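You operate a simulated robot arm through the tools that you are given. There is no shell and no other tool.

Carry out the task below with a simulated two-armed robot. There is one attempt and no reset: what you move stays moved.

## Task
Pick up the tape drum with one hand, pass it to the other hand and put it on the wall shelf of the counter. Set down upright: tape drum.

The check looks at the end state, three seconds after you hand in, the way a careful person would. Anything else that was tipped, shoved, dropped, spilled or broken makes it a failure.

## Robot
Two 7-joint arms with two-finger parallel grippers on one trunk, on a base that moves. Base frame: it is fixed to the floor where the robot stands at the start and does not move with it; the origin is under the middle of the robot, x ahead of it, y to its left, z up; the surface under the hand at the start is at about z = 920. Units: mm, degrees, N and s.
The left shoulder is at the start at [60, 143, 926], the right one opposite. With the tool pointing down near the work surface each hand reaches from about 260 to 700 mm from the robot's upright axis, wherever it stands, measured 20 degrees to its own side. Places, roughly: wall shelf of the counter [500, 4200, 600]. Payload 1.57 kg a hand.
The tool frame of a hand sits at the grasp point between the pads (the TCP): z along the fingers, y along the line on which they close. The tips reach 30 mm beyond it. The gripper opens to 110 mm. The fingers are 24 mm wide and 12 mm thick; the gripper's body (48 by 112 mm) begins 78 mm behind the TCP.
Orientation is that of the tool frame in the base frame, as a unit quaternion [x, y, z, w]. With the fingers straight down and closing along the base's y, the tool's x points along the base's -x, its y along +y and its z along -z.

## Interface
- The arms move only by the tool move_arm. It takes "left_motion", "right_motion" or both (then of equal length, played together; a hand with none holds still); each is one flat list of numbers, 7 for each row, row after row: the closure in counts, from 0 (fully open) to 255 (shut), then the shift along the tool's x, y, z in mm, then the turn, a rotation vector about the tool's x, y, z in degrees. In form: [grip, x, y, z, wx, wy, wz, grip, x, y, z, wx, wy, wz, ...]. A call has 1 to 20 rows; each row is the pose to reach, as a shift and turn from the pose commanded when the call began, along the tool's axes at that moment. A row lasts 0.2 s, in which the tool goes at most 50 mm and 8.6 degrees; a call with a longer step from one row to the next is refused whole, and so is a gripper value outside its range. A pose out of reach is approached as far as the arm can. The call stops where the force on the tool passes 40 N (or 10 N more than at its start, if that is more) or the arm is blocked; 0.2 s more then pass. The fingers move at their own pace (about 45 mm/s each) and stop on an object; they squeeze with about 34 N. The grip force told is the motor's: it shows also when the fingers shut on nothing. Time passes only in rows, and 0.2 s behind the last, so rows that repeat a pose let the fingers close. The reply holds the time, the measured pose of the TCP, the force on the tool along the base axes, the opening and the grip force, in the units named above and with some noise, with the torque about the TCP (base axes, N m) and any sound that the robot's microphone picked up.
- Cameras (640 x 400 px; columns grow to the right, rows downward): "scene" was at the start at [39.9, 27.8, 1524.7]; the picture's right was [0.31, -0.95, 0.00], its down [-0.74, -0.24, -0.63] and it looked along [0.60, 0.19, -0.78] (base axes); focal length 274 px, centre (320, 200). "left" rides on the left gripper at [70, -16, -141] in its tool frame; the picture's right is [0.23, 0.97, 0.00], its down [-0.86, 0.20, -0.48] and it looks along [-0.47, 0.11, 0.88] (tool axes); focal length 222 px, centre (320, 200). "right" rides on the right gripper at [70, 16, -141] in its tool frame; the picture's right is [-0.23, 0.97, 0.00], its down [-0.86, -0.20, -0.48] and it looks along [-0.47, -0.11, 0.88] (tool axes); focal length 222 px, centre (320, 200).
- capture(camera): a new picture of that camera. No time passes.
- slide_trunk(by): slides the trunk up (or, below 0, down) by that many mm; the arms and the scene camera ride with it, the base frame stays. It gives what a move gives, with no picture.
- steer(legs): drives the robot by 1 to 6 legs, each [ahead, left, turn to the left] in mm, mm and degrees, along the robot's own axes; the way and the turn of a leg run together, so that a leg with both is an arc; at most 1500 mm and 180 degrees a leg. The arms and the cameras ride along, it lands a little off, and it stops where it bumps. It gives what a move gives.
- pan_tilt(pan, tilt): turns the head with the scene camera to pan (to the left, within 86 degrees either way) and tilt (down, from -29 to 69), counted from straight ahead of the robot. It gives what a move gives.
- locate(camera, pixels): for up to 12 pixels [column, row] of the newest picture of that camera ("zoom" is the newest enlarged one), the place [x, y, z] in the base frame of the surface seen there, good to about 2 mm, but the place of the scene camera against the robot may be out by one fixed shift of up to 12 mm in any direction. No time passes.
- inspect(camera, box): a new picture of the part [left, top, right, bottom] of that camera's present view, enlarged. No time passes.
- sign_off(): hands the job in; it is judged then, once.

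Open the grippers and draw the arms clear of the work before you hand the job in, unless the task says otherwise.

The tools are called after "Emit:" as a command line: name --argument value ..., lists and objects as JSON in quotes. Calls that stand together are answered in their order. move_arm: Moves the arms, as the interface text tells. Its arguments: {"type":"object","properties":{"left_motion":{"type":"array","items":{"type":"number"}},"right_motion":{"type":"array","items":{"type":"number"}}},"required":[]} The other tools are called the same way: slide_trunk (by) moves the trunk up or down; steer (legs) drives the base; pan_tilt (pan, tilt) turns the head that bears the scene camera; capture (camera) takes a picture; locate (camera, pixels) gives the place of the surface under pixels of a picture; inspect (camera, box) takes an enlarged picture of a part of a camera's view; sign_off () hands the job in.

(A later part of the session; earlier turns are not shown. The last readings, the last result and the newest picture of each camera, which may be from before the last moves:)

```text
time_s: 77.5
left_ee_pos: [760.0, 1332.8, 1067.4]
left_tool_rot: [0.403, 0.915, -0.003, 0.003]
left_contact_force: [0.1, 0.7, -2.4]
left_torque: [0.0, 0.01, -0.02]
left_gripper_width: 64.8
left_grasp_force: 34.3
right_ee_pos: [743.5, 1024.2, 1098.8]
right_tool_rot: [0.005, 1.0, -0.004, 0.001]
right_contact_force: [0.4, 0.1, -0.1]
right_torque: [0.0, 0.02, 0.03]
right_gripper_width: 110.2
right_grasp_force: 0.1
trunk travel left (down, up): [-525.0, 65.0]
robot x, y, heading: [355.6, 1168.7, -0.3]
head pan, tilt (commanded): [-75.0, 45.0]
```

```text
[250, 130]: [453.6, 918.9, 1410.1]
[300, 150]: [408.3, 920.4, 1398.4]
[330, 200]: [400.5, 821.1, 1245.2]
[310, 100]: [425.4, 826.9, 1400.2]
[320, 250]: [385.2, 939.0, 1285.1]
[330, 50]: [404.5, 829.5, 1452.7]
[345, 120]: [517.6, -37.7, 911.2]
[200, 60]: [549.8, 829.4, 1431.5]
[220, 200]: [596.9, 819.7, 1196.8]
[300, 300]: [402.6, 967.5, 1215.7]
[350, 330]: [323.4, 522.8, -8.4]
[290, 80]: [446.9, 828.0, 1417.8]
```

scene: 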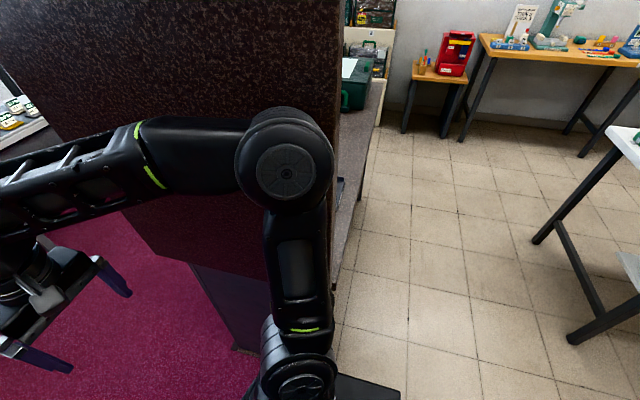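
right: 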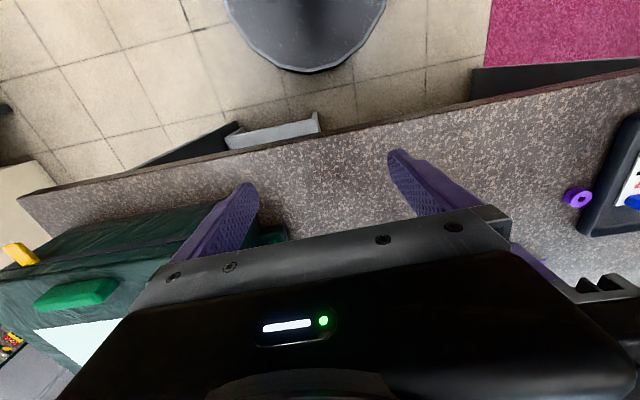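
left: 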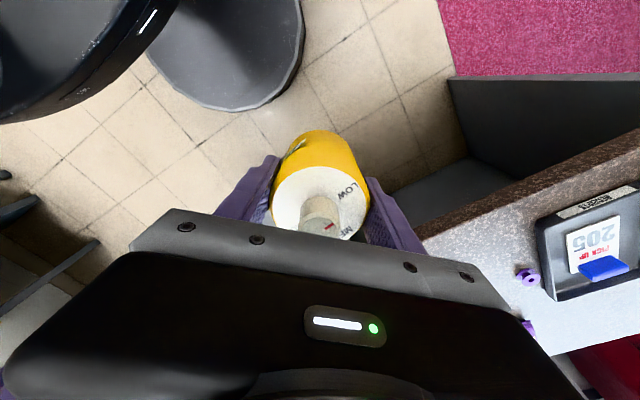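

The right elbow's outer side (inner face at y≈920, x≈430) met the flap's edge (x≈400, y≈828). I'll back off 160 mm, then fold the right elbow inward by turning the right tool and bringing that hand inward.

Emit:
steer --legs '[[-160, 0, 0]]'

Emit:
move_arm --right_motion '[0, 0, 8, 0, 0, 0, -7.5, 0, 0, 16, 0, 0, 0, -15, 0, 0, 24, 0, 0, 0, -22.5, 0, 0, 32, 0, 0, 0, -30, 0, 0, 40, 0, 0, 0, -37.5, 0, 0, 48, 0, 0, 0, -45, 0, 0, 48, 0, 0, 0, -45]'

Emit:
capture --camera "scene"

Emit:
pan_tilt --pan 0 --tilt 65

Emit:
capture --camera "scene"

```text
time_s: 78.9
left_ee_pos: [599.6, 1325.7, 1067.3]
left_tool_rot: [0.403, 0.915, 0.0, 0.001]
left_contact_force: [0.0, -0.3, -1.1]
left_torque: [0.02, -0.01, -0.02]
left_gripper_width: 65.0
left_grasp_force: 33.5
right_ee_pos: [582.9, 1017.8, 1095.4]
right_tool_rot: [0.004, 1.0, 0.0, 0.0]
right_contact_force: [-0.3, 0.7, 0.4]
right_torque: [0.0, -0.05, 0.04]
right_gripper_width: 110.2
right_grasp_force: 0.0
trunk travel left (down, up): [-525.0, 65.0]
robot x, y, heading: [194.1, 1170.1, -0.7]
head pan, tilt (commanded): [-75.0, 45.0]
```

```text
time_s: 80.5
left_ee_pos: [600.7, 1326.8, 1067.8]
left_tool_rot: [0.403, 0.915, 0.0, -0.001]
left_contact_force: [-0.3, 0.2, -1.7]
left_torque: [0.01, -0.01, 0.01]
left_gripper_width: 65.1
left_grasp_force: 33.8
right_ee_pos: [584.0, 1066.1, 1096.2]
right_tool_rot: [-0.379, 0.925, 0.0, 0.0]
right_contact_force: [-0.6, -0.4, -0.2]
right_torque: [0.01, 0.03, 0.03]
right_gripper_width: 110.0
right_grasp_force: 0.1
trunk travel left (down, up): [-525.0, 65.0]
robot x, y, heading: [196.1, 1172.4, -0.6]
head pan, tilt (commanded): [-75.0, 45.0]
```

```text
taken
```

scene: 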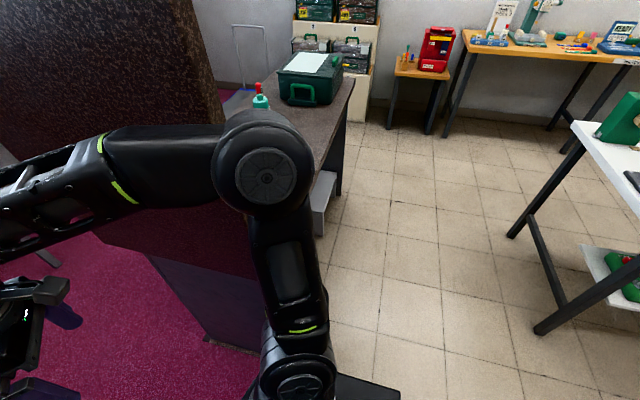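

```text
time_s: 82.0
left_ee_pos: [599.6, 1325.9, 1066.9]
left_tool_rot: [0.403, 0.915, -0.001, -0.001]
left_contact_force: [-0.5, 0.4, -1.2]
left_torque: [-0.01, -0.03, 0.01]
left_gripper_width: 64.9
left_grasp_force: 34.2
right_ee_pos: [583.8, 1066.4, 1097.7]
right_tool_rot: [-0.378, 0.926, -0.001, 0.0]
right_contact_force: [-0.5, 0.3, 0.5]
right_torque: [0.01, -0.01, 0.04]
right_gripper_width: 109.9
right_grasp_force: 0.0
trunk travel left (down, up): [-525.0, 65.0]
robot x, y, heading: [197.3, 1172.3, -0.5]
head pan, tilt (commanded): [0.0, 65.0]
```

```text
taken
```

scene: 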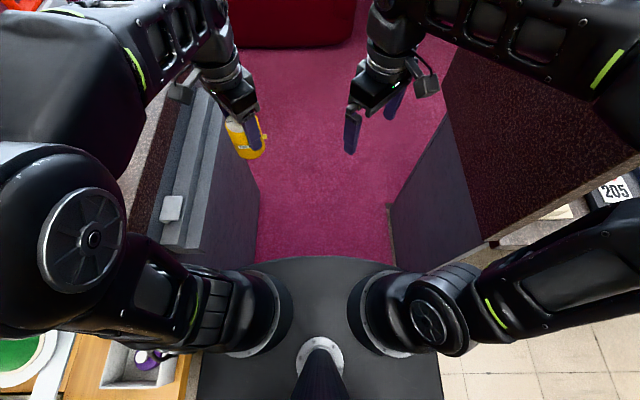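

I'll measure the right elbow position now.

Emit:
pan_tilt --pan -75 --tilt 45

Emit:
capture --camera "scene"

Emit:
locate --camera "scene" --pixels '[[265, 175], [230, 160], [300, 160], [265, 125], [265, 205], [280, 290], [150, 155], [220, 130], [205, 40], [195, 240]]'

```text
time_s: 83.5
left_ee_pos: [600.8, 1326.0, 1067.8]
left_tool_rot: [0.402, 0.915, 0.0, -0.001]
left_contact_force: [0.2, -0.3, -0.9]
left_torque: [0.02, 0.02, 0.0]
left_gripper_width: 64.8
left_grasp_force: 34.0
right_ee_pos: [583.8, 1067.2, 1096.8]
right_tool_rot: [-0.379, 0.926, -0.001, 0.0]
right_contact_force: [0.0, 1.0, -0.1]
right_torque: [0.06, -0.03, -0.02]
right_gripper_width: 110.0
right_grasp_force: 0.1
trunk travel left (down, up): [-525.0, 65.0]
robot x, y, heading: [200.2, 1167.5, -0.6]
head pan, tilt (commanded): [-75.0, 45.0]
```

```text
taken
```

scene: 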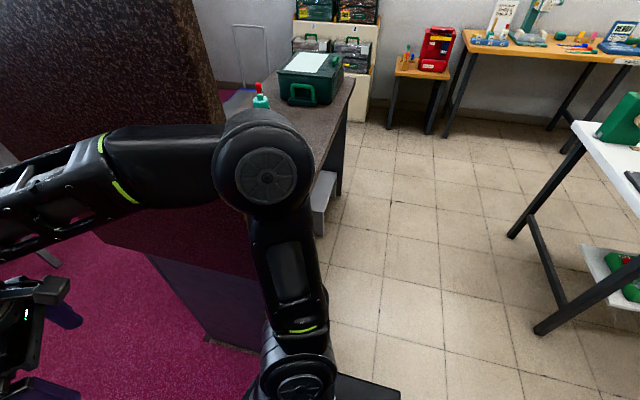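

```text
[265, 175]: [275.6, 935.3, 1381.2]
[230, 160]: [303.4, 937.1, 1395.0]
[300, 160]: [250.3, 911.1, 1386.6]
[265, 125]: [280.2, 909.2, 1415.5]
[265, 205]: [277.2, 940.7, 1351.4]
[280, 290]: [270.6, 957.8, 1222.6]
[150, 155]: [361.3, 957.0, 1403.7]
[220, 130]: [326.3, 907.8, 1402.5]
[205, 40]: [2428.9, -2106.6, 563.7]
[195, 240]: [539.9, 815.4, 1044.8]
```

The right elbow's inner face is still at lateral −233. When the left arm was stretched forward its elbow came to the middle, so I'll stretch the right hand forward similarly (yaw −45° more, lower 55 mm).

Emit:
move_arm --right_motion '[0, -10.5, -16.5, 7, 0, 0, -5.6, 0, -21, -33, 14, 0, 0, -11.2, 0, -31.5, -49.5, 21, 0, 0, -16.9, 0, -42, -66, 28, 0, 0, -22.5, 0, -53, -83, 35, 0, 0, -28, 0, -63, -99, 42, 0, 0, -33.7, 0, -74, -116, 49, 0, 0, -39.4, 0, -84.5, -132.4, 55, 0, 0, -45, 0, -84.5, -132.4, 55, 0, 0, -45]'

Emit:
capture --camera "scene"

Emit:
pan_tilt --pan -30 --tilt 60

Emit:
capture --camera "scene"

```text
time_s: 85.5
left_ee_pos: [600.6, 1325.6, 1067.3]
left_tool_rot: [0.402, 0.916, 0.001, -0.001]
left_contact_force: [-0.8, -1.2, -2.0]
left_torque: [0.0, -0.02, 0.02]
left_gripper_width: 65.0
left_grasp_force: 34.0
right_ee_pos: [740.1, 1031.7, 1038.7]
right_tool_rot: [-0.704, 0.71, 0.0, 0.0]
right_contact_force: [-0.3, -0.2, 0.7]
right_torque: [-0.03, -0.01, 0.0]
right_gripper_width: 110.1
right_grasp_force: 0.1
trunk travel left (down, up): [-525.0, 65.0]
robot x, y, heading: [195.9, 1168.2, -0.6]
head pan, tilt (commanded): [-75.0, 45.0]
```

```text
taken
```

scene: 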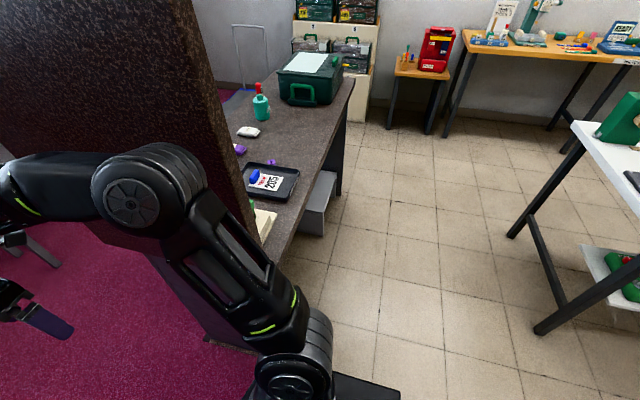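

```text
time_s: 86.6
left_ee_pos: [600.6, 1326.1, 1068.3]
left_tool_rot: [0.403, 0.915, 0.0, -0.001]
left_contact_force: [0.0, 0.3, -1.2]
left_torque: [0.0, 0.01, 0.0]
left_gripper_width: 64.9
left_grasp_force: 34.3
right_ee_pos: [741.1, 1031.9, 1039.2]
right_tool_rot: [-0.704, 0.71, 0.0, 0.0]
right_contact_force: [-0.4, 0.0, 0.2]
right_torque: [-0.02, -0.02, 0.02]
right_gripper_width: 110.2
right_grasp_force: 0.1
trunk travel left (down, up): [-525.0, 65.0]
robot x, y, heading: [192.6, 1172.4, -0.1]
head pan, tilt (commanded): [-30.0, 60.0]
```

```text
taken
```

scene: 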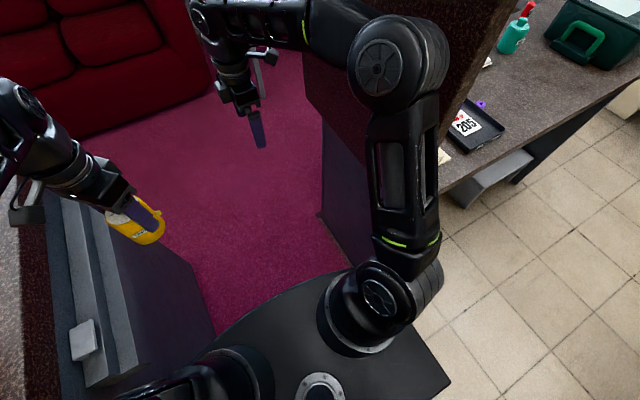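

The right elbow moved forward and inward. I'll measure it at (380,70) and its outer side (440,60).

Emit:
locate --camera "scene" --pixels '[[378, 70], [440, 60], [425, 110], [365, 110], [400, 30], [415, 160], [433, 200], [330, 40], [435, 285], [300, 90], [490, 40], [325, 215]]'

```text
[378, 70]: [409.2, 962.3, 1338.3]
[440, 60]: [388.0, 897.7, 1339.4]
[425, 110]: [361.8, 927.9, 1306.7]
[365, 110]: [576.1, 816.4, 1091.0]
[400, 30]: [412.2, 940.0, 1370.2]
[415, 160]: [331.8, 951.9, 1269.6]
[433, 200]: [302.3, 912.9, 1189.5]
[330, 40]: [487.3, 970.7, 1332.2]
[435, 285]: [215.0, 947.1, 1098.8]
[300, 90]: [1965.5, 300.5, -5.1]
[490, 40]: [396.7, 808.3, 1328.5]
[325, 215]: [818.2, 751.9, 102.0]
```

The outer right elbow is now at y≈898 versus the flap face at ≈828, so there's ~70 mm clearance. I drive ahead in two legs with a slight left shift.

Emit:
steer --legs '[[300, 8, 0.4]]'

Emit:
capture --camera "scene"

```text
time_s: 88.6
left_ee_pos: [901.8, 1341.8, 1066.9]
left_tool_rot: [0.395, 0.919, -0.001, -0.001]
left_contact_force: [-0.1, -1.1, -1.1]
left_torque: [0.01, 0.06, -0.01]
left_gripper_width: 64.8
left_grasp_force: 33.5
right_ee_pos: [1045.7, 1048.9, 1039.6]
right_tool_rot: [0.709, -0.705, -0.001, 0.0]
right_contact_force: [-0.2, 0.9, 0.2]
right_torque: [0.01, 0.01, 0.01]
right_gripper_width: 109.9
right_grasp_force: 0.0
trunk travel left (down, up): [-525.0, 65.0]
robot x, y, heading: [497.3, 1177.1, 0.7]
head pan, tilt (commanded): [-30.0, 60.0]
```

```text
taken
```

scene: 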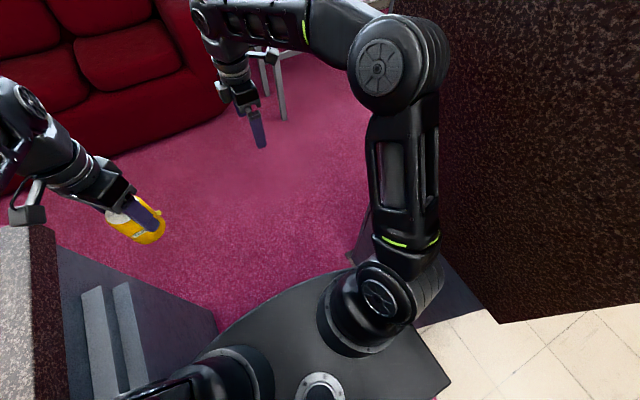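

Clear so far. I'll locate the sofa's front edge and floor ahead before going further.

Emit:
pan_tilt --pan 20 --tilt 30

Emit:
capture --camera "scene"

Emit:
locate --camera "scene" --pixels '[[350, 200], [250, 200], [150, 200], [60, 180], [430, 200], [300, 150], [100, 150], [30, 250], [500, 250], [20, 120], [200, 260], [120, 100]]'

```text
time_s: 89.8
left_ee_pos: [901.2, 1341.3, 1067.9]
left_tool_rot: [0.395, 0.919, -0.001, -0.001]
left_contact_force: [0.3, 0.4, -2.8]
left_torque: [-0.05, -0.03, -0.02]
left_gripper_width: 64.8
left_grasp_force: 34.1
right_ee_pos: [1043.9, 1049.2, 1040.3]
right_tool_rot: [0.709, -0.705, 0.0, 0.0]
right_contact_force: [-0.2, -0.2, -0.6]
right_torque: [-0.03, -0.04, 0.01]
right_gripper_width: 110.2
right_grasp_force: 0.1
trunk travel left (down, up): [-525.0, 65.0]
robot x, y, heading: [494.7, 1178.6, 0.9]
head pan, tilt (commanded): [20.0, 30.0]
```

```text
taken
```

scene: 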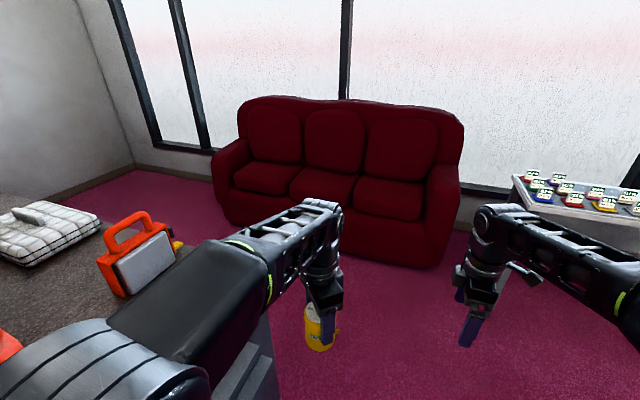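

```text
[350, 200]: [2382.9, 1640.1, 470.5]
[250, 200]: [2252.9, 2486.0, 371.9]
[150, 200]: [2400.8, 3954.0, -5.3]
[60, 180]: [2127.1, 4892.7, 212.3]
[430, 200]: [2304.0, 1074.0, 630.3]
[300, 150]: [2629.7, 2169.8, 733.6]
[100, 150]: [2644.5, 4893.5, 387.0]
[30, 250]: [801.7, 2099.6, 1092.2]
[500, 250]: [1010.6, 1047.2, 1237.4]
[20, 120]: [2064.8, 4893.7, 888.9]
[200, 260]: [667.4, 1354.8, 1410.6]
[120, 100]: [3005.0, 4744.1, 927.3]
```

Sofa front is at x≈2200, leaving ~1200 mm of aisle. I drive ahead 900 mm, out of the gap.

Emit:
steer --legs '[[450, 0, -0.6], [450, 0, 0]]'

Emit:
pan_tilt --pan 80 --tilt 25

Emit:
capture --camera "scene"

Emit:
capture --camera "left"

```text
time_s: 94.8
left_ee_pos: [1800.5, 1339.5, 1067.3]
left_tool_rot: [0.397, 0.918, 0.0, -0.001]
left_contact_force: [0.5, 0.1, -1.6]
left_torque: [0.03, 0.02, 0.01]
left_gripper_width: 64.9
left_grasp_force: 33.9
right_ee_pos: [1944.5, 1048.8, 1039.3]
right_tool_rot: [0.709, -0.706, -0.001, 0.0]
right_contact_force: [0.0, 0.0, 0.3]
right_torque: [0.01, 0.02, 0.01]
right_gripper_width: 110.0
right_grasp_force: 0.0
trunk travel left (down, up): [-525.0, 65.0]
robot x, y, heading: [1398.1, 1181.2, 0.4]
head pan, tilt (commanded): [20.0, 30.0]
```

```text
time_s: 96.1
left_ee_pos: [1799.5, 1340.9, 1067.2]
left_tool_rot: [0.397, 0.918, 0.0, -0.001]
left_contact_force: [-0.2, -0.4, -0.5]
left_torque: [0.03, 0.0, -0.01]
left_gripper_width: 64.9
left_grasp_force: 34.3
right_ee_pos: [1943.3, 1049.0, 1039.6]
right_tool_rot: [0.709, -0.706, 0.0, 0.0]
right_contact_force: [0.1, 0.0, 0.3]
right_torque: [-0.01, 0.03, 0.03]
right_gripper_width: 110.1
right_grasp_force: 0.1
trunk travel left (down, up): [-525.0, 65.0]
robot x, y, heading: [1398.6, 1182.4, 0.4]
head pan, tilt (commanded): [80.0, 25.0]
```

```text
taken
```

scene: 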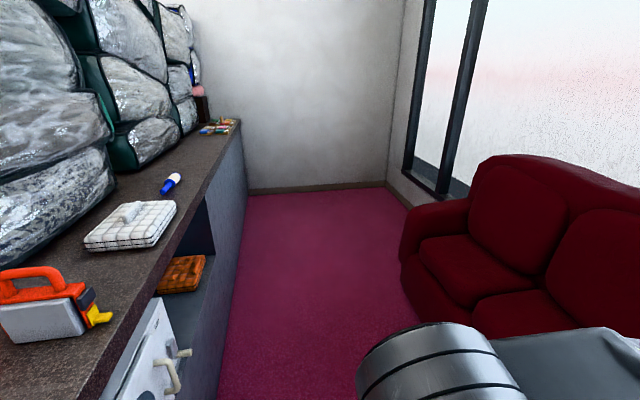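

```text
taken
```

left: 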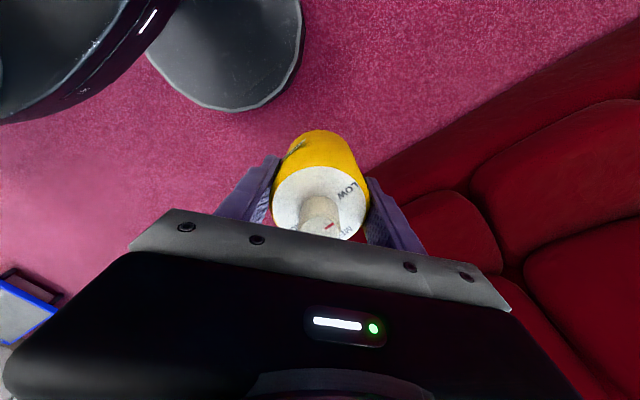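

The counter's customer side has a cupboard door and open niches. I'll turn left to face along the aisle and look at the niches nearer the wall.

Emit:
steer --legs '[[0, 0, 89.6], [1100, 0, 0]]'

Emit:
pan_tilt --pan 45 --tilt 35

Emit:
capture --camera "scene"

```text
time_s: 105.6
left_ee_pos: [1241.4, 2688.9, 1067.9]
left_tool_rot: [-0.361, 0.933, -0.001, -0.001]
left_contact_force: [-0.3, -0.1, -1.2]
left_torque: [0.0, 0.01, -0.01]
left_gripper_width: 65.1
left_grasp_force: 34.2
right_ee_pos: [1534.4, 2828.6, 1039.3]
right_tool_rot: [1.0, -0.006, -0.001, 0.0]
right_contact_force: [0.2, 0.6, -0.1]
right_torque: [-0.02, 0.01, -0.02]
right_gripper_width: 109.8
right_grasp_force: 0.0
trunk travel left (down, up): [-525.0, 65.0]
robot x, y, heading: [1396.6, 2285.2, 89.4]
head pan, tilt (commanded): [80.0, 25.0]
```

```text
time_s: 106.7
left_ee_pos: [1241.6, 2689.3, 1067.7]
left_tool_rot: [-0.36, 0.933, 0.0, -0.001]
left_contact_force: [0.3, 0.2, -1.0]
left_torque: [0.01, -0.01, 0.0]
left_gripper_width: 64.8
left_grasp_force: 34.3
right_ee_pos: [1535.2, 2828.1, 1039.7]
right_tool_rot: [1.0, -0.007, 0.001, 0.001]
right_contact_force: [-0.6, 0.2, 0.2]
right_torque: [-0.02, 0.0, 0.02]
right_gripper_width: 110.2
right_grasp_force: 0.1
trunk travel left (down, up): [-525.0, 65.0]
robot x, y, heading: [1396.6, 2287.2, 89.5]
head pan, tilt (commanded): [45.0, 35.0]
```

```text
taken
```

scene: 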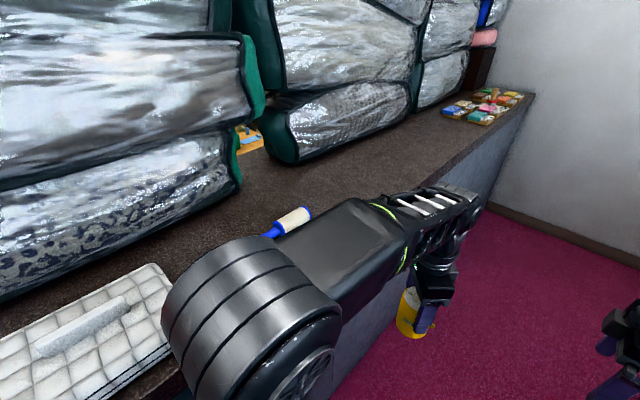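

The counter face can't be seen from above it. I'll retract the right hand to a tucked pose, then drive on and turn to face the counter near the wall from a distance.

Emit:
move_arm --right_motion '[0, 3, 18, -4, 0, 0, 5.6, 0, 6, 36, -8, 0, 0, 11.2, 0, 9, 54, -12, 0, 0, 16.9, 0, 12, 72, -16, 0, 0, 22.5, 0, 15, 90, -20, 0, 0, 28, 0, 18, 108, -24, 0, 0, 33.7, 0, 21, 127, -28, 0, 0, 39.4, 0, 25, 145, -30, 0, 0, 45, 0, 25, 145, -30, 0, 0, 45]'

Emit:
steer --legs '[[1000, -150, 0], [700, -150, 0], [0, 0, 90]]'

Emit:
pan_tilt --pan 0 --tilt 30

Emit:
capture --camera "scene"

```text
time_s: 108.7
left_ee_pos: [1239.9, 2688.8, 1067.4]
left_tool_rot: [-0.36, 0.933, -0.001, 0.0]
left_contact_force: [-0.1, 0.4, -2.0]
left_torque: [-0.02, -0.02, -0.03]
left_gripper_width: 65.0
left_grasp_force: 34.5
right_ee_pos: [1558.1, 2684.4, 1068.0]
right_tool_rot: [0.921, -0.389, 0.0, -0.001]
right_contact_force: [-0.4, 0.2, 0.3]
right_torque: [0.04, -0.02, 0.03]
right_gripper_width: 110.0
right_grasp_force: 0.0
trunk travel left (down, up): [-525.0, 65.0]
robot x, y, heading: [1394.0, 2286.9, 89.3]
head pan, tilt (commanded): [45.0, 35.0]
```

```text
time_s: 121.1
left_ee_pos: [1352.8, 3787.4, 1067.7]
left_tool_rot: [0.909, -0.417, 0.001, 0.0]
left_contact_force: [-0.4, 0.2, -1.8]
left_torque: [0.01, -0.02, -0.01]
left_gripper_width: 65.1
left_grasp_force: 34.6
right_ee_pos: [1365.5, 4106.3, 1067.6]
right_tool_rot: [0.932, 0.364, 0.0, 0.0]
right_contact_force: [-0.9, 0.2, 0.2]
right_torque: [-0.02, 0.0, 0.03]
right_gripper_width: 109.8
right_grasp_force: 0.0
trunk travel left (down, up): [-525.0, 65.0]
robot x, y, heading: [1765.0, 3931.2, 177.5]
head pan, tilt (commanded): [45.0, 35.0]
```

```text
time_s: 122.2
left_ee_pos: [1352.2, 3788.9, 1066.9]
left_tool_rot: [0.909, -0.417, 0.001, 0.001]
left_contact_force: [-0.2, 0.7, -1.2]
left_torque: [0.01, 0.02, 0.03]
left_gripper_width: 65.0
left_grasp_force: 33.8
right_ee_pos: [1367.5, 4105.8, 1069.0]
right_tool_rot: [0.931, 0.364, 0.001, 0.001]
right_contact_force: [0.6, -0.2, -0.5]
right_torque: [0.01, 0.0, -0.01]
right_gripper_width: 110.0
right_grasp_force: 0.0
trunk travel left (down, up): [-525.0, 65.0]
robot x, y, heading: [1762.5, 3931.5, 177.6]
head pan, tilt (commanded): [0.0, 30.0]
```

```text
taken
```

scene: 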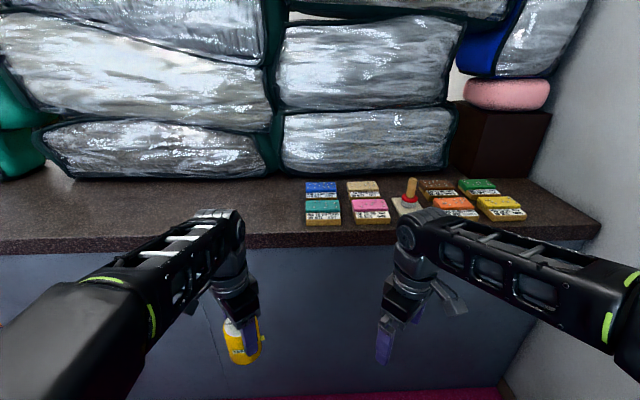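

The counter's front here looks like a closed grey panel (300,300). I'll inspect it and locate extents.

Emit:
inspect --camera "scene" --box '[0, 200, 640, 400]'

Emit:
locate --camera "scene" --pixels '[[50, 250], [300, 255], [560, 250], [300, 320], [310, 390], [180, 380], [410, 190], [500, 130], [350, 140], [130, 260], [20, 280], [345, 260]]'

Emit:
pan_tilt --pan 45 --tilt 30

Emit:
capture --camera "scene"

```text
1.00 times, centred on (320, 300) of scene (not enlarged: the box is as wide or as high as the picture)
```

zoom: 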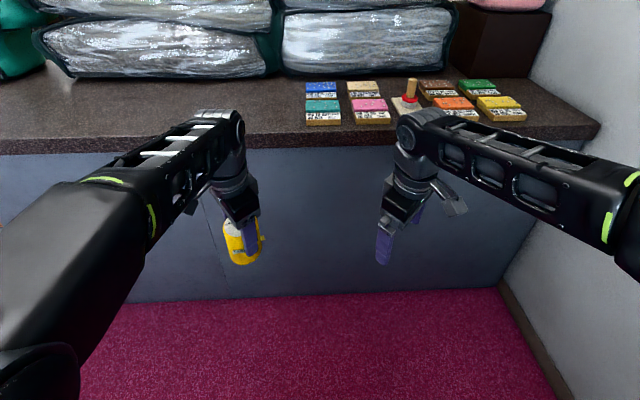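

```text
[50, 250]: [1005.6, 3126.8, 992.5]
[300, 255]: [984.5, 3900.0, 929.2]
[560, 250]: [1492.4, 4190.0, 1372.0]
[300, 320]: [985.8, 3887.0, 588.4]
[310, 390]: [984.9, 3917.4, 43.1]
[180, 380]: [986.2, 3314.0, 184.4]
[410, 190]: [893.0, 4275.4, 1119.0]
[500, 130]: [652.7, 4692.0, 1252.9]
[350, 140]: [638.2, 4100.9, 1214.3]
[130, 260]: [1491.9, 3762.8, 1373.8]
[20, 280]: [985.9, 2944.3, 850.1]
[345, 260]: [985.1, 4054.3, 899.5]
```

```text
time_s: 123.3
left_ee_pos: [1352.5, 3788.9, 1068.3]
left_tool_rot: [0.909, -0.417, 0.001, 0.0]
left_contact_force: [0.2, 0.2, -2.5]
left_torque: [-0.02, -0.01, 0.01]
left_gripper_width: 64.7
left_grasp_force: 33.8
right_ee_pos: [1366.3, 4106.5, 1068.2]
right_tool_rot: [0.931, 0.364, -0.001, 0.0]
right_contact_force: [-0.5, 0.1, 0.6]
right_torque: [0.01, -0.02, -0.01]
right_gripper_width: 110.4
right_grasp_force: 0.1
trunk travel left (down, up): [-525.0, 65.0]
robot x, y, heading: [1757.3, 3932.5, 177.7]
head pan, tilt (commanded): [45.0, 30.0]
```

```text
taken
```

scene: 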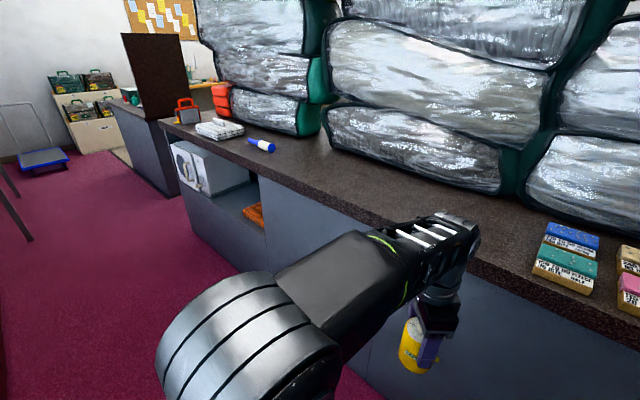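

The customer side is closed at y≈4200 (panel at x=985); since the target x≈500 is close to the counter's staff face (x≈364), the wall shelf opens to the staff side. I'll drive back: turn to heading 90, reverse along the aisle, then turn toward the gap.

Emit:
steer --legs '[[0, 0, -87.6], [-1000, 110, 0], [-900, 100, 0], [-850, 0, 0]]'

Emit:
capture --camera "left"

```text
time_s: 140.7
left_ee_pos: [1376.7, 1599.8, 1068.1]
left_tool_rot: [-0.36, 0.933, 0.0, 0.0]
left_contact_force: [-1.0, -0.6, -0.6]
left_torque: [0.0, -0.03, -0.03]
left_gripper_width: 65.3
left_grasp_force: 33.7
right_ee_pos: [1695.6, 1594.2, 1067.9]
right_tool_rot: [0.921, -0.39, 0.0, 0.0]
right_contact_force: [-0.3, 0.4, -0.3]
right_torque: [-0.02, 0.03, 0.03]
right_gripper_width: 110.0
right_grasp_force: 0.1
trunk travel left (down, up): [-525.0, 65.0]
robot x, y, heading: [1528.3, 1193.9, 89.2]
head pan, tilt (commanded): [45.0, 30.0]
```

```text
taken
```

left: 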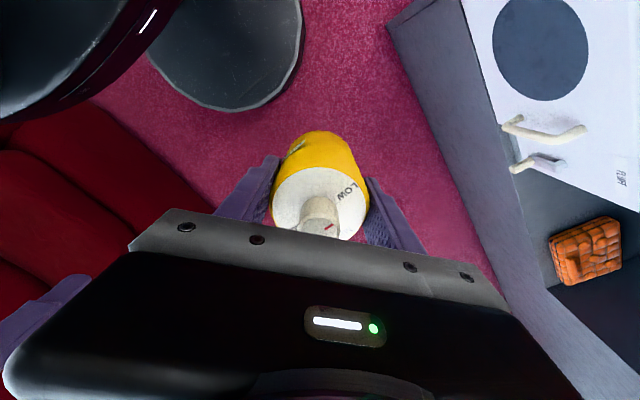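

The drum is still held at the same place in the left picture. I turn left to heading 180 and look at the gap.

Emit:
steer --legs '[[0, 0, 90.8]]'

Emit:
pan_tilt --pan 0 --tilt 45

Emit:
capture --camera "scene"

Emit:
pan_tilt --pan -60 --tilt 50

Emit:
capture --camera "scene"

```text
time_s: 144.8
left_ee_pos: [1116.7, 1061.4, 1067.8]
left_tool_rot: [0.904, -0.427, 0.001, 0.0]
left_contact_force: [-0.1, -0.2, -1.6]
left_torque: [0.01, -0.02, -0.02]
left_gripper_width: 65.1
left_grasp_force: 34.3
right_ee_pos: [1139.5, 1379.4, 1067.7]
right_tool_rot: [0.936, 0.353, -0.001, 0.0]
right_contact_force: [0.6, -0.7, 0.0]
right_torque: [0.0, -0.02, -0.03]
right_gripper_width: 109.8
right_grasp_force: 0.1
trunk travel left (down, up): [-525.0, 65.0]
robot x, y, heading: [1530.7, 1192.0, 176.6]
head pan, tilt (commanded): [45.0, 30.0]
```

```text
time_s: 145.9
left_ee_pos: [1118.4, 1061.4, 1067.1]
left_tool_rot: [0.904, -0.427, 0.001, 0.0]
left_contact_force: [0.6, -0.8, -1.1]
left_torque: [0.01, 0.01, 0.01]
left_gripper_width: 64.8
left_grasp_force: 33.5
right_ee_pos: [1140.5, 1379.9, 1068.7]
right_tool_rot: [0.936, 0.352, 0.0, 0.0]
right_contact_force: [0.5, 0.4, 0.1]
right_torque: [-0.03, 0.03, -0.04]
right_gripper_width: 109.7
right_grasp_force: 0.0
trunk travel left (down, up): [-525.0, 65.0]
robot x, y, heading: [1532.2, 1193.9, 176.4]
head pan, tilt (commanded): [0.0, 45.0]
```

```text
taken
```

scene: 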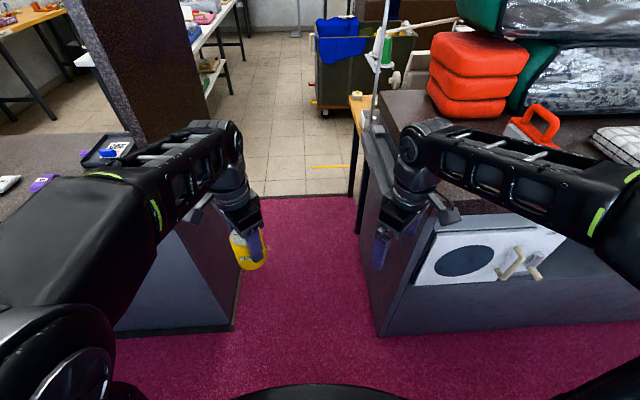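

```text
time_s: 147.2
left_ee_pos: [1117.7, 1062.1, 1068.4]
left_tool_rot: [0.904, -0.427, 0.002, 0.0]
left_contact_force: [0.6, 0.2, -0.8]
left_torque: [0.02, 0.03, 0.02]
left_gripper_width: 65.0
left_grasp_force: 33.9
right_ee_pos: [1139.0, 1379.5, 1068.1]
right_tool_rot: [0.936, 0.352, 0.0, -0.001]
right_contact_force: [-0.3, -0.8, -1.2]
right_torque: [-0.01, -0.03, -0.01]
right_gripper_width: 110.0
right_grasp_force: 0.0
trunk travel left (down, up): [-525.0, 65.0]
robot x, y, heading: [1530.9, 1193.9, 176.3]
head pan, tilt (commanded): [-60.0, 50.0]
```

```text
taken
```

scene: 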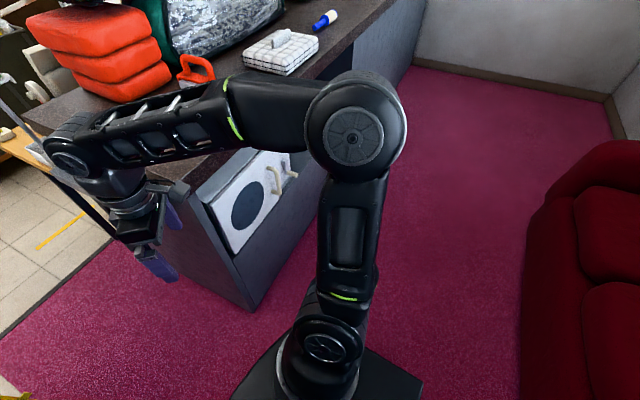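

Heading is 176.4°. I'll first stretch the right arm forward again to pull its elbow in, then correct the heading and line up at y≈1165.

Emit:
move_arm --right_motion '[0, -15, -10.6, 4, 0, 0, -5.6, 0, -30, -21.2, 8, 0, 0, -11.2, 0, -45, -31.8, 12, 0, 0, -16.9, 0, -60, -42.4, 16, 0, 0, -22.5, 0, -75, -53, 20, 0, 0, -28, 0, -90, -63.7, 24, 0, 0, -33.7, 0, -105, -74.3, 28, 0, 0, -39.4, 0, -120.2, -84.9, 30, 0, 0, -45, 0, -120.2, -84.9, 30, 0, 0, -45]'

Emit:
steer --legs '[[0, 0, 3.6], [200, 28, 0]]'

Emit:
pan_tilt --pan -40 --tilt 55

Emit:
capture --camera "scene"

Emit:
pan_tilt --pan 10 --tilt 40

Emit:
capture --camera "scene"

```text
time_s: 149.2
left_ee_pos: [1117.8, 1062.1, 1068.4]
left_tool_rot: [0.904, -0.427, 0.001, 0.0]
left_contact_force: [-0.4, 0.7, -2.2]
left_torque: [0.0, 0.02, 0.02]
left_gripper_width: 65.0
left_grasp_force: 34.0
right_ee_pos: [991.7, 1364.2, 1038.9]
right_tool_rot: [0.729, 0.684, 0.0, 0.0]
right_contact_force: [0.5, 0.1, 0.1]
right_torque: [0.02, 0.03, 0.01]
right_gripper_width: 110.1
right_grasp_force: 0.0
trunk travel left (down, up): [-525.0, 65.0]
robot x, y, heading: [1528.9, 1197.8, 176.4]
head pan, tilt (commanded): [-60.0, 50.0]
```

```text
time_s: 151.3
left_ee_pos: [925.5, 1009.4, 1067.1]
left_tool_rot: [0.916, -0.401, 0.001, -0.001]
left_contact_force: [0.7, 0.5, -1.2]
left_torque: [0.01, -0.03, 0.0]
left_gripper_width: 65.0
left_grasp_force: 33.6
right_ee_pos: [782.1, 1303.0, 1037.2]
right_tool_rot: [0.708, 0.706, 0.001, 0.001]
right_contact_force: [0.7, 0.1, 0.4]
right_torque: [-0.01, -0.03, 0.01]
right_gripper_width: 109.9
right_grasp_force: 0.1
trunk travel left (down, up): [-525.0, 65.0]
robot x, y, heading: [1328.0, 1165.9, 179.9]
head pan, tilt (commanded): [-60.0, 50.0]
```

```text
time_s: 152.1
left_ee_pos: [926.0, 1009.9, 1066.9]
left_tool_rot: [0.916, -0.401, 0.001, -0.001]
left_contact_force: [0.1, 0.0, -1.7]
left_torque: [0.01, -0.06, 0.02]
left_gripper_width: 64.8
left_grasp_force: 33.9
right_ee_pos: [783.2, 1301.7, 1037.8]
right_tool_rot: [0.708, 0.706, 0.0, -0.001]
right_contact_force: [-0.2, 0.6, 0.3]
right_torque: [-0.02, -0.01, -0.03]
right_gripper_width: 109.9
right_grasp_force: 0.0
trunk travel left (down, up): [-525.0, 65.0]
robot x, y, heading: [1331.1, 1164.3, 179.8]
head pan, tilt (commanded): [-40.0, 55.0]
```

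```text
taken
```

scene: 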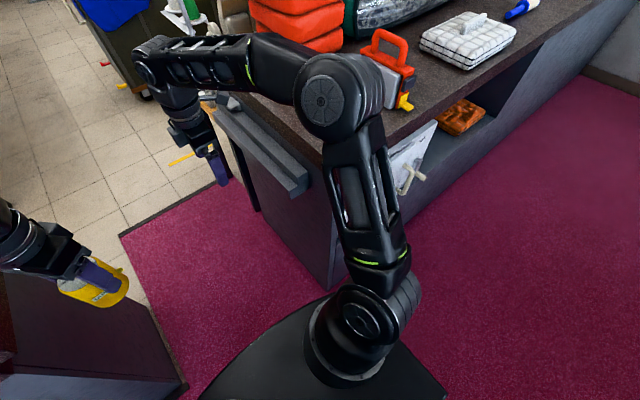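

```text
time_s: 153.3
left_ee_pos: [927.1, 1009.3, 1067.2]
left_tool_rot: [0.917, -0.4, 0.0, -0.001]
left_contact_force: [-0.6, -0.1, -1.1]
left_torque: [-0.03, -0.03, -0.04]
left_gripper_width: 65.1
left_grasp_force: 33.4
right_ee_pos: [782.1, 1303.2, 1037.1]
right_tool_rot: [0.708, 0.706, 0.0, 0.001]
right_contact_force: [-0.2, -0.8, 0.5]
right_torque: [0.02, -0.01, 0.0]
right_gripper_width: 109.9
right_grasp_force: 0.1
trunk travel left (down, up): [-525.0, 65.0]
robot x, y, heading: [1329.3, 1167.5, 179.7]
head pan, tilt (commanded): [10.0, 40.0]
```

```text
taken
```

scene: 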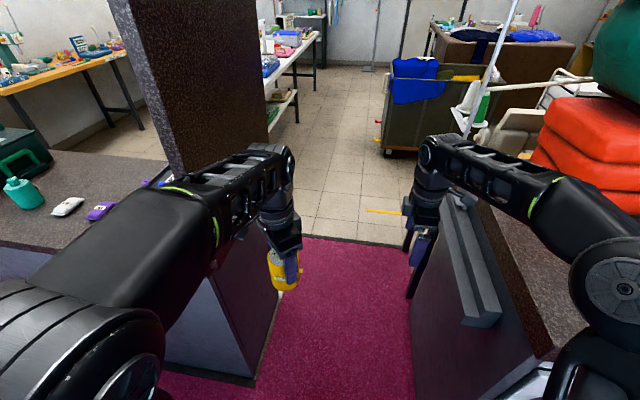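

Aligned at y≈1166, heading 179.8. I'll check flap end, cones and post positions before entering.

Emit:
locate --camera "scene" --pixels '[[150, 60], [180, 150], [250, 300], [490, 60], [484, 105], [462, 105], [470, 130], [540, 350], [420, 290], [445, 200], [560, 140], [505, 130]]'

Emit:
inspect --camera "scene" --box '[400, 0, 640, 150]'

```text
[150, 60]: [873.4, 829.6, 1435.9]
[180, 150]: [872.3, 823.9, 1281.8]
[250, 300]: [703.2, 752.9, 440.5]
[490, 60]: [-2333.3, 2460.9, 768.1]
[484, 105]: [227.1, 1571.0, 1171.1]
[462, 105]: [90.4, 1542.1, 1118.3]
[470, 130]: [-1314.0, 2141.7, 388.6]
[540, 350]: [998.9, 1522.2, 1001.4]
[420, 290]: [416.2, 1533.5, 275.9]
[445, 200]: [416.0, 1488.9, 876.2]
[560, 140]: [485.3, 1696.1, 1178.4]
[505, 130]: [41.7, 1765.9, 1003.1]
```

```text
2.67 times, centred on (520, 75) of scene
```

zoom: 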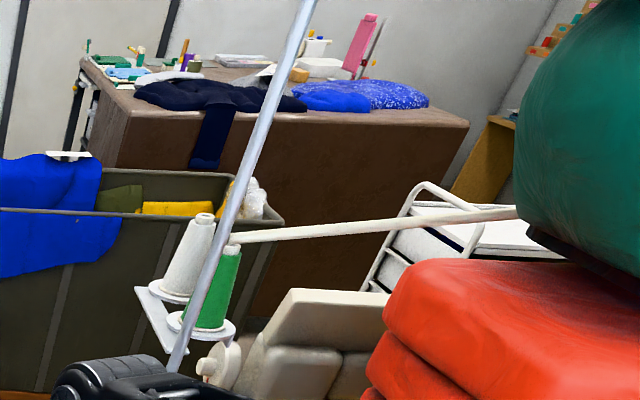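

Cones at y≈1542–1571, post y≈1510, flap face y≈828. I drive ahead 750 mm with a 12 mm shift to the left.

Emit:
steer --legs '[[750, 12, 0.2]]'

Emit:
pan_tilt --pan -40 --tilt 50

Emit:
capture --camera "scene"

Emit:
pan_tilt --pan 60 --tilt 50

Emit:
capture --camera "scene"

```text
time_s: 157.4
left_ee_pos: [170.6, 998.4, 1067.7]
left_tool_rot: [0.917, -0.399, 0.001, -0.001]
left_contact_force: [0.5, -1.4, -1.3]
left_torque: [-0.02, -0.05, 0.02]
left_gripper_width: 65.1
left_grasp_force: 34.6
right_ee_pos: [25.0, 1291.0, 1037.6]
right_tool_rot: [0.707, 0.707, 0.0, 0.001]
right_contact_force: [-0.2, 0.1, -0.7]
right_torque: [0.03, -0.01, -0.04]
right_gripper_width: 110.1
right_grasp_force: 0.0
trunk travel left (down, up): [-525.0, 65.0]
robot x, y, heading: [575.4, 1157.2, 180.0]
head pan, tilt (commanded): [10.0, 40.0]
```

```text
time_s: 158.6
left_ee_pos: [170.3, 997.6, 1068.2]
left_tool_rot: [0.917, -0.399, 0.002, -0.001]
left_contact_force: [0.3, 0.4, -2.0]
left_torque: [0.01, 0.04, -0.02]
left_gripper_width: 65.1
left_grasp_force: 34.1
right_ee_pos: [25.8, 1291.0, 1038.2]
right_tool_rot: [0.707, 0.707, 0.0, 0.0]
right_contact_force: [-0.6, -0.3, 0.3]
right_torque: [-0.01, 0.02, -0.04]
right_gripper_width: 110.2
right_grasp_force: 0.1
trunk travel left (down, up): [-525.0, 65.0]
robot x, y, heading: [574.4, 1153.5, 179.8]
head pan, tilt (commanded): [-40.0, 50.0]
```

```text
taken
```

scene: 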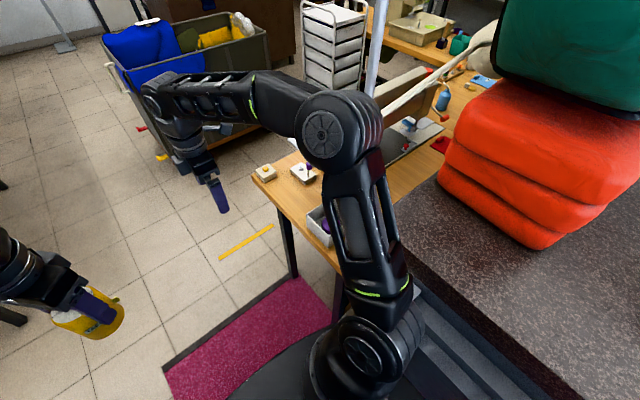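

```text
time_s: 160.3
left_ee_pos: [171.6, 997.4, 1067.1]
left_tool_rot: [0.917, -0.399, 0.001, -0.001]
left_contact_force: [0.3, 0.7, -1.8]
left_torque: [-0.01, 0.0, -0.02]
left_gripper_width: 65.1
left_grasp_force: 34.3
right_ee_pos: [26.0, 1290.7, 1038.6]
right_tool_rot: [0.708, 0.707, 0.0, 0.0]
right_contact_force: [-0.2, 0.0, 0.0]
right_torque: [0.0, -0.03, 0.0]
right_gripper_width: 109.9
right_grasp_force: 0.1
trunk travel left (down, up): [-525.0, 65.0]
robot x, y, heading: [575.2, 1157.5, 179.9]
head pan, tilt (commanded): [60.0, 50.0]
```

```text
taken
```

scene: 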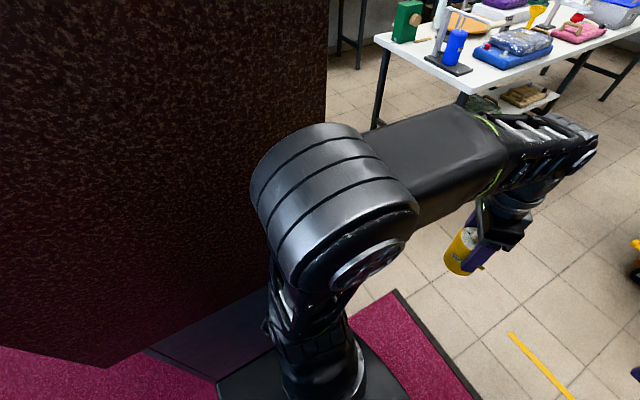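

Through halfway. I'll check the right elbow vs the rack post before continuing.

Emit:
pan_tilt --pan -45 --tilt 40

Emit:
inspect --camera "scene" --box '[220, 0, 540, 260]'

Emit:
capture --camera "scene"

Emit:
locate --camera "scene" --pixels '[[340, 180], [395, 160], [390, 190], [385, 130], [395, 220], [410, 80], [425, 20], [415, 40], [370, 60], [330, 120], [400, 250]]'

```text
time_s: 162.2
left_ee_pos: [171.0, 997.4, 1067.3]
left_tool_rot: [0.917, -0.399, 0.002, 0.0]
left_contact_force: [-0.7, 0.4, -0.9]
left_torque: [0.02, 0.02, 0.02]
left_gripper_width: 65.1
left_grasp_force: 33.8
right_ee_pos: [25.9, 1289.1, 1038.0]
right_tool_rot: [0.707, 0.707, 0.0, 0.0]
right_contact_force: [-0.2, -0.2, -0.4]
right_torque: [0.0, -0.02, 0.0]
right_gripper_width: 110.2
right_grasp_force: 0.1
trunk travel left (down, up): [-525.0, 65.0]
robot x, y, heading: [573.7, 1154.0, 180.0]
head pan, tilt (commanded): [-45.0, 40.0]
```

```text
1.54 times, centred on (380, 130) of scene
```

zoom: 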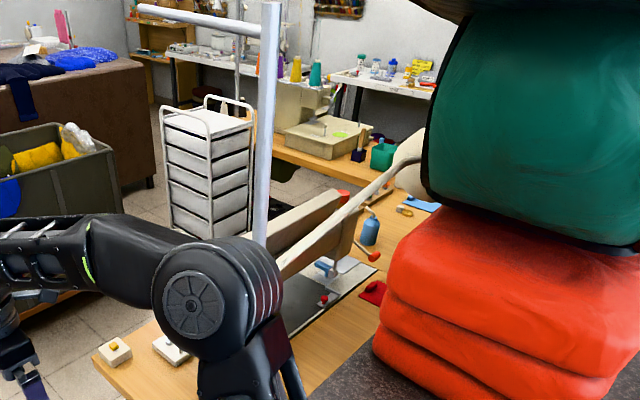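

```text
taken
```

scene: 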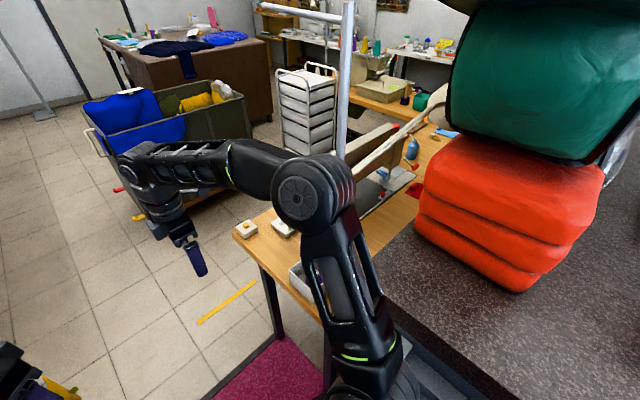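

```text
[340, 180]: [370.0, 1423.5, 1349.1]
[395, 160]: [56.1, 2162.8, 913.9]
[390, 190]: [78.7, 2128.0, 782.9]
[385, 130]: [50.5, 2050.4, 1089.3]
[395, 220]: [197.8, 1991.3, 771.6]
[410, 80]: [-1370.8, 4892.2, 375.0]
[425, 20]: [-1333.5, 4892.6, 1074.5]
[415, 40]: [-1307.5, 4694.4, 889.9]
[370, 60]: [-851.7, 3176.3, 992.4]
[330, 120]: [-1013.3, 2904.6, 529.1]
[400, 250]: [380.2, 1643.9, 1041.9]
```

The elbow's outer side at y≈1430 has ~80 mm to the post (y≈1510). I continue ahead 900 mm into the staff area.

Emit:
steer --legs '[[450, 0, 0], [450, 0, 0]]'

Emit:
pan_tilt --pan -60 --tilt 25

Emit:
capture --camera "scene"

Emit:
pan_tilt --pan -20 --tilt 30

Emit:
capture --camera "scene"

```text
time_s: 167.2
left_ee_pos: [-725.7, 1006.9, 1067.9]
left_tool_rot: [0.914, -0.407, 0.0, 0.0]
left_contact_force: [-0.7, 0.7, -1.8]
left_torque: [-0.04, -0.04, -0.05]
left_gripper_width: 65.2
left_grasp_force: 34.5
right_ee_pos: [-865.8, 1302.5, 1039.4]
right_tool_rot: [0.713, 0.701, 0.0, 0.0]
right_contact_force: [-0.2, 1.2, 0.0]
right_torque: [0.02, 0.0, 0.0]
right_gripper_width: 110.1
right_grasp_force: 0.0
trunk travel left (down, up): [-525.0, 65.0]
robot x, y, heading: [-323.3, 1158.8, 179.1]
head pan, tilt (commanded): [-45.0, 40.0]
```

```text
time_s: 167.9
left_ee_pos: [-725.1, 1011.4, 1068.9]
left_tool_rot: [0.914, -0.407, 0.001, 0.002]
left_contact_force: [0.4, 0.1, -1.3]
left_torque: [0.0, -0.01, 0.03]
left_gripper_width: 65.1
left_grasp_force: 34.2
right_ee_pos: [-866.9, 1306.9, 1039.1]
right_tool_rot: [0.713, 0.701, -0.001, 0.001]
right_contact_force: [1.0, 0.2, 0.4]
right_torque: [0.01, -0.02, 0.01]
right_gripper_width: 109.7
right_grasp_force: 0.0
trunk travel left (down, up): [-525.0, 65.0]
robot x, y, heading: [-322.3, 1160.2, 179.2]
head pan, tilt (commanded): [-60.0, 25.0]
```

```text
taken
```

scene: 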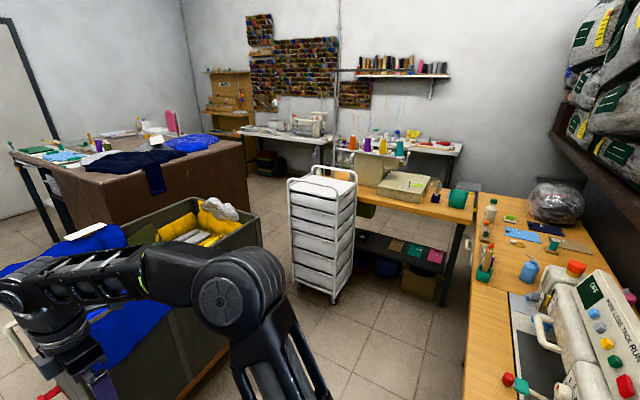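

```text
time_s: 169.0
left_ee_pos: [-724.9, 1011.3, 1069.1]
left_tool_rot: [0.914, -0.407, 0.001, 0.001]
left_contact_force: [0.7, 0.1, -2.1]
left_torque: [0.03, 0.0, 0.03]
left_gripper_width: 65.2
left_grasp_force: 34.0
right_ee_pos: [-865.0, 1308.8, 1039.9]
right_tool_rot: [0.714, 0.7, -0.002, 0.002]
right_contact_force: [-0.1, -0.6, 0.3]
right_torque: [-0.02, -0.02, 0.0]
right_gripper_width: 110.1
right_grasp_force: 0.0
trunk travel left (down, up): [-525.0, 65.0]
robot x, y, heading: [-319.6, 1161.3, 178.8]
head pan, tilt (commanded): [-20.0, 30.0]
```

```text
taken
```

scene: 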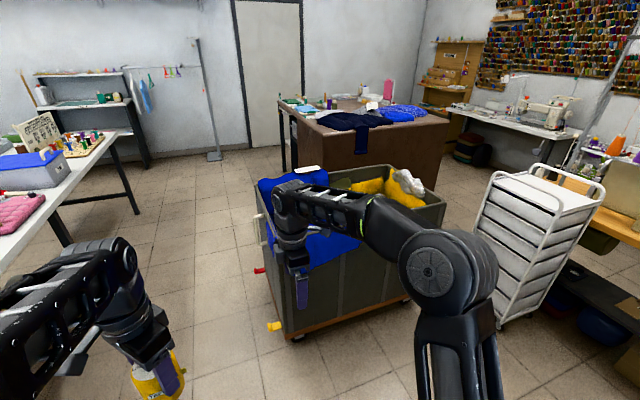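

The robot is in the staff area. The right hand is near the bin in view; I'll locate the bin's edges, rack and floor passages.

Emit:
locate --camera "scene" --pixels '[[260, 195], [290, 338], [430, 280], [440, 205], [385, 175], [285, 250], [500, 310], [460, 165], [480, 200], [600, 190], [300, 120], [440, 125]]'

Emit:
pan_tilt --pan -60 --tilt 25

Emit:
capture --camera "scene"

Emit:
locate --camera "scene" --pixels '[[265, 190], [280, 260], [335, 300], [300, 180], [355, 180], [270, 150], [250, 180], [440, 305], [470, 205], [430, 145], [330, 140], [395, 190]]'

```text
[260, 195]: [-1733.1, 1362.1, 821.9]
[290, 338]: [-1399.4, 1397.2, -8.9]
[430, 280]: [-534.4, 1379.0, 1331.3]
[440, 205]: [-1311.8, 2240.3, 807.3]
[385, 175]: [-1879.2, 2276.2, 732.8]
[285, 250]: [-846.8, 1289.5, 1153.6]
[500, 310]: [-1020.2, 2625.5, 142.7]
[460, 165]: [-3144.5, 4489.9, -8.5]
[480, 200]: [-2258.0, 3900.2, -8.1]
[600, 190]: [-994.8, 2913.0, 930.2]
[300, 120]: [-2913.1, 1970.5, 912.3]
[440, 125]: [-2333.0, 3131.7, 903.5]
```

```text
time_s: 170.1
left_ee_pos: [-725.5, 1012.1, 1070.7]
left_tool_rot: [0.913, -0.407, 0.001, 0.002]
left_contact_force: [-0.5, -0.4, -1.3]
left_torque: [0.02, 0.0, -0.01]
left_gripper_width: 65.0
left_grasp_force: 33.7
right_ee_pos: [-865.3, 1307.5, 1039.3]
right_tool_rot: [0.714, 0.7, -0.001, 0.001]
right_contact_force: [-0.2, 0.8, 0.0]
right_torque: [0.0, 0.01, -0.03]
right_gripper_width: 110.0
right_grasp_force: 0.1
trunk travel left (down, up): [-525.0, 65.0]
robot x, y, heading: [-323.2, 1163.4, 179.2]
head pan, tilt (commanded): [-60.0, 25.0]
```

```text
taken
```

scene: 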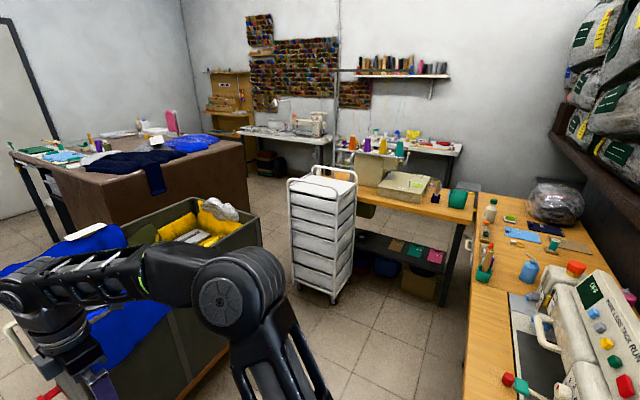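

```text
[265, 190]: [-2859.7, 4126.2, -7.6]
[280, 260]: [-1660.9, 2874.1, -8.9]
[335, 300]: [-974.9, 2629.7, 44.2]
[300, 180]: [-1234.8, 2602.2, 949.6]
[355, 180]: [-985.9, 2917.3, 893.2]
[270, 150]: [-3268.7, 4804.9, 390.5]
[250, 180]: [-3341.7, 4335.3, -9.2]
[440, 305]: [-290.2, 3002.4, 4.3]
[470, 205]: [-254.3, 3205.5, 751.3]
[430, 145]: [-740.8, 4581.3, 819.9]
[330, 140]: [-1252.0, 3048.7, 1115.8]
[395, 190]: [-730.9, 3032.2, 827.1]
```

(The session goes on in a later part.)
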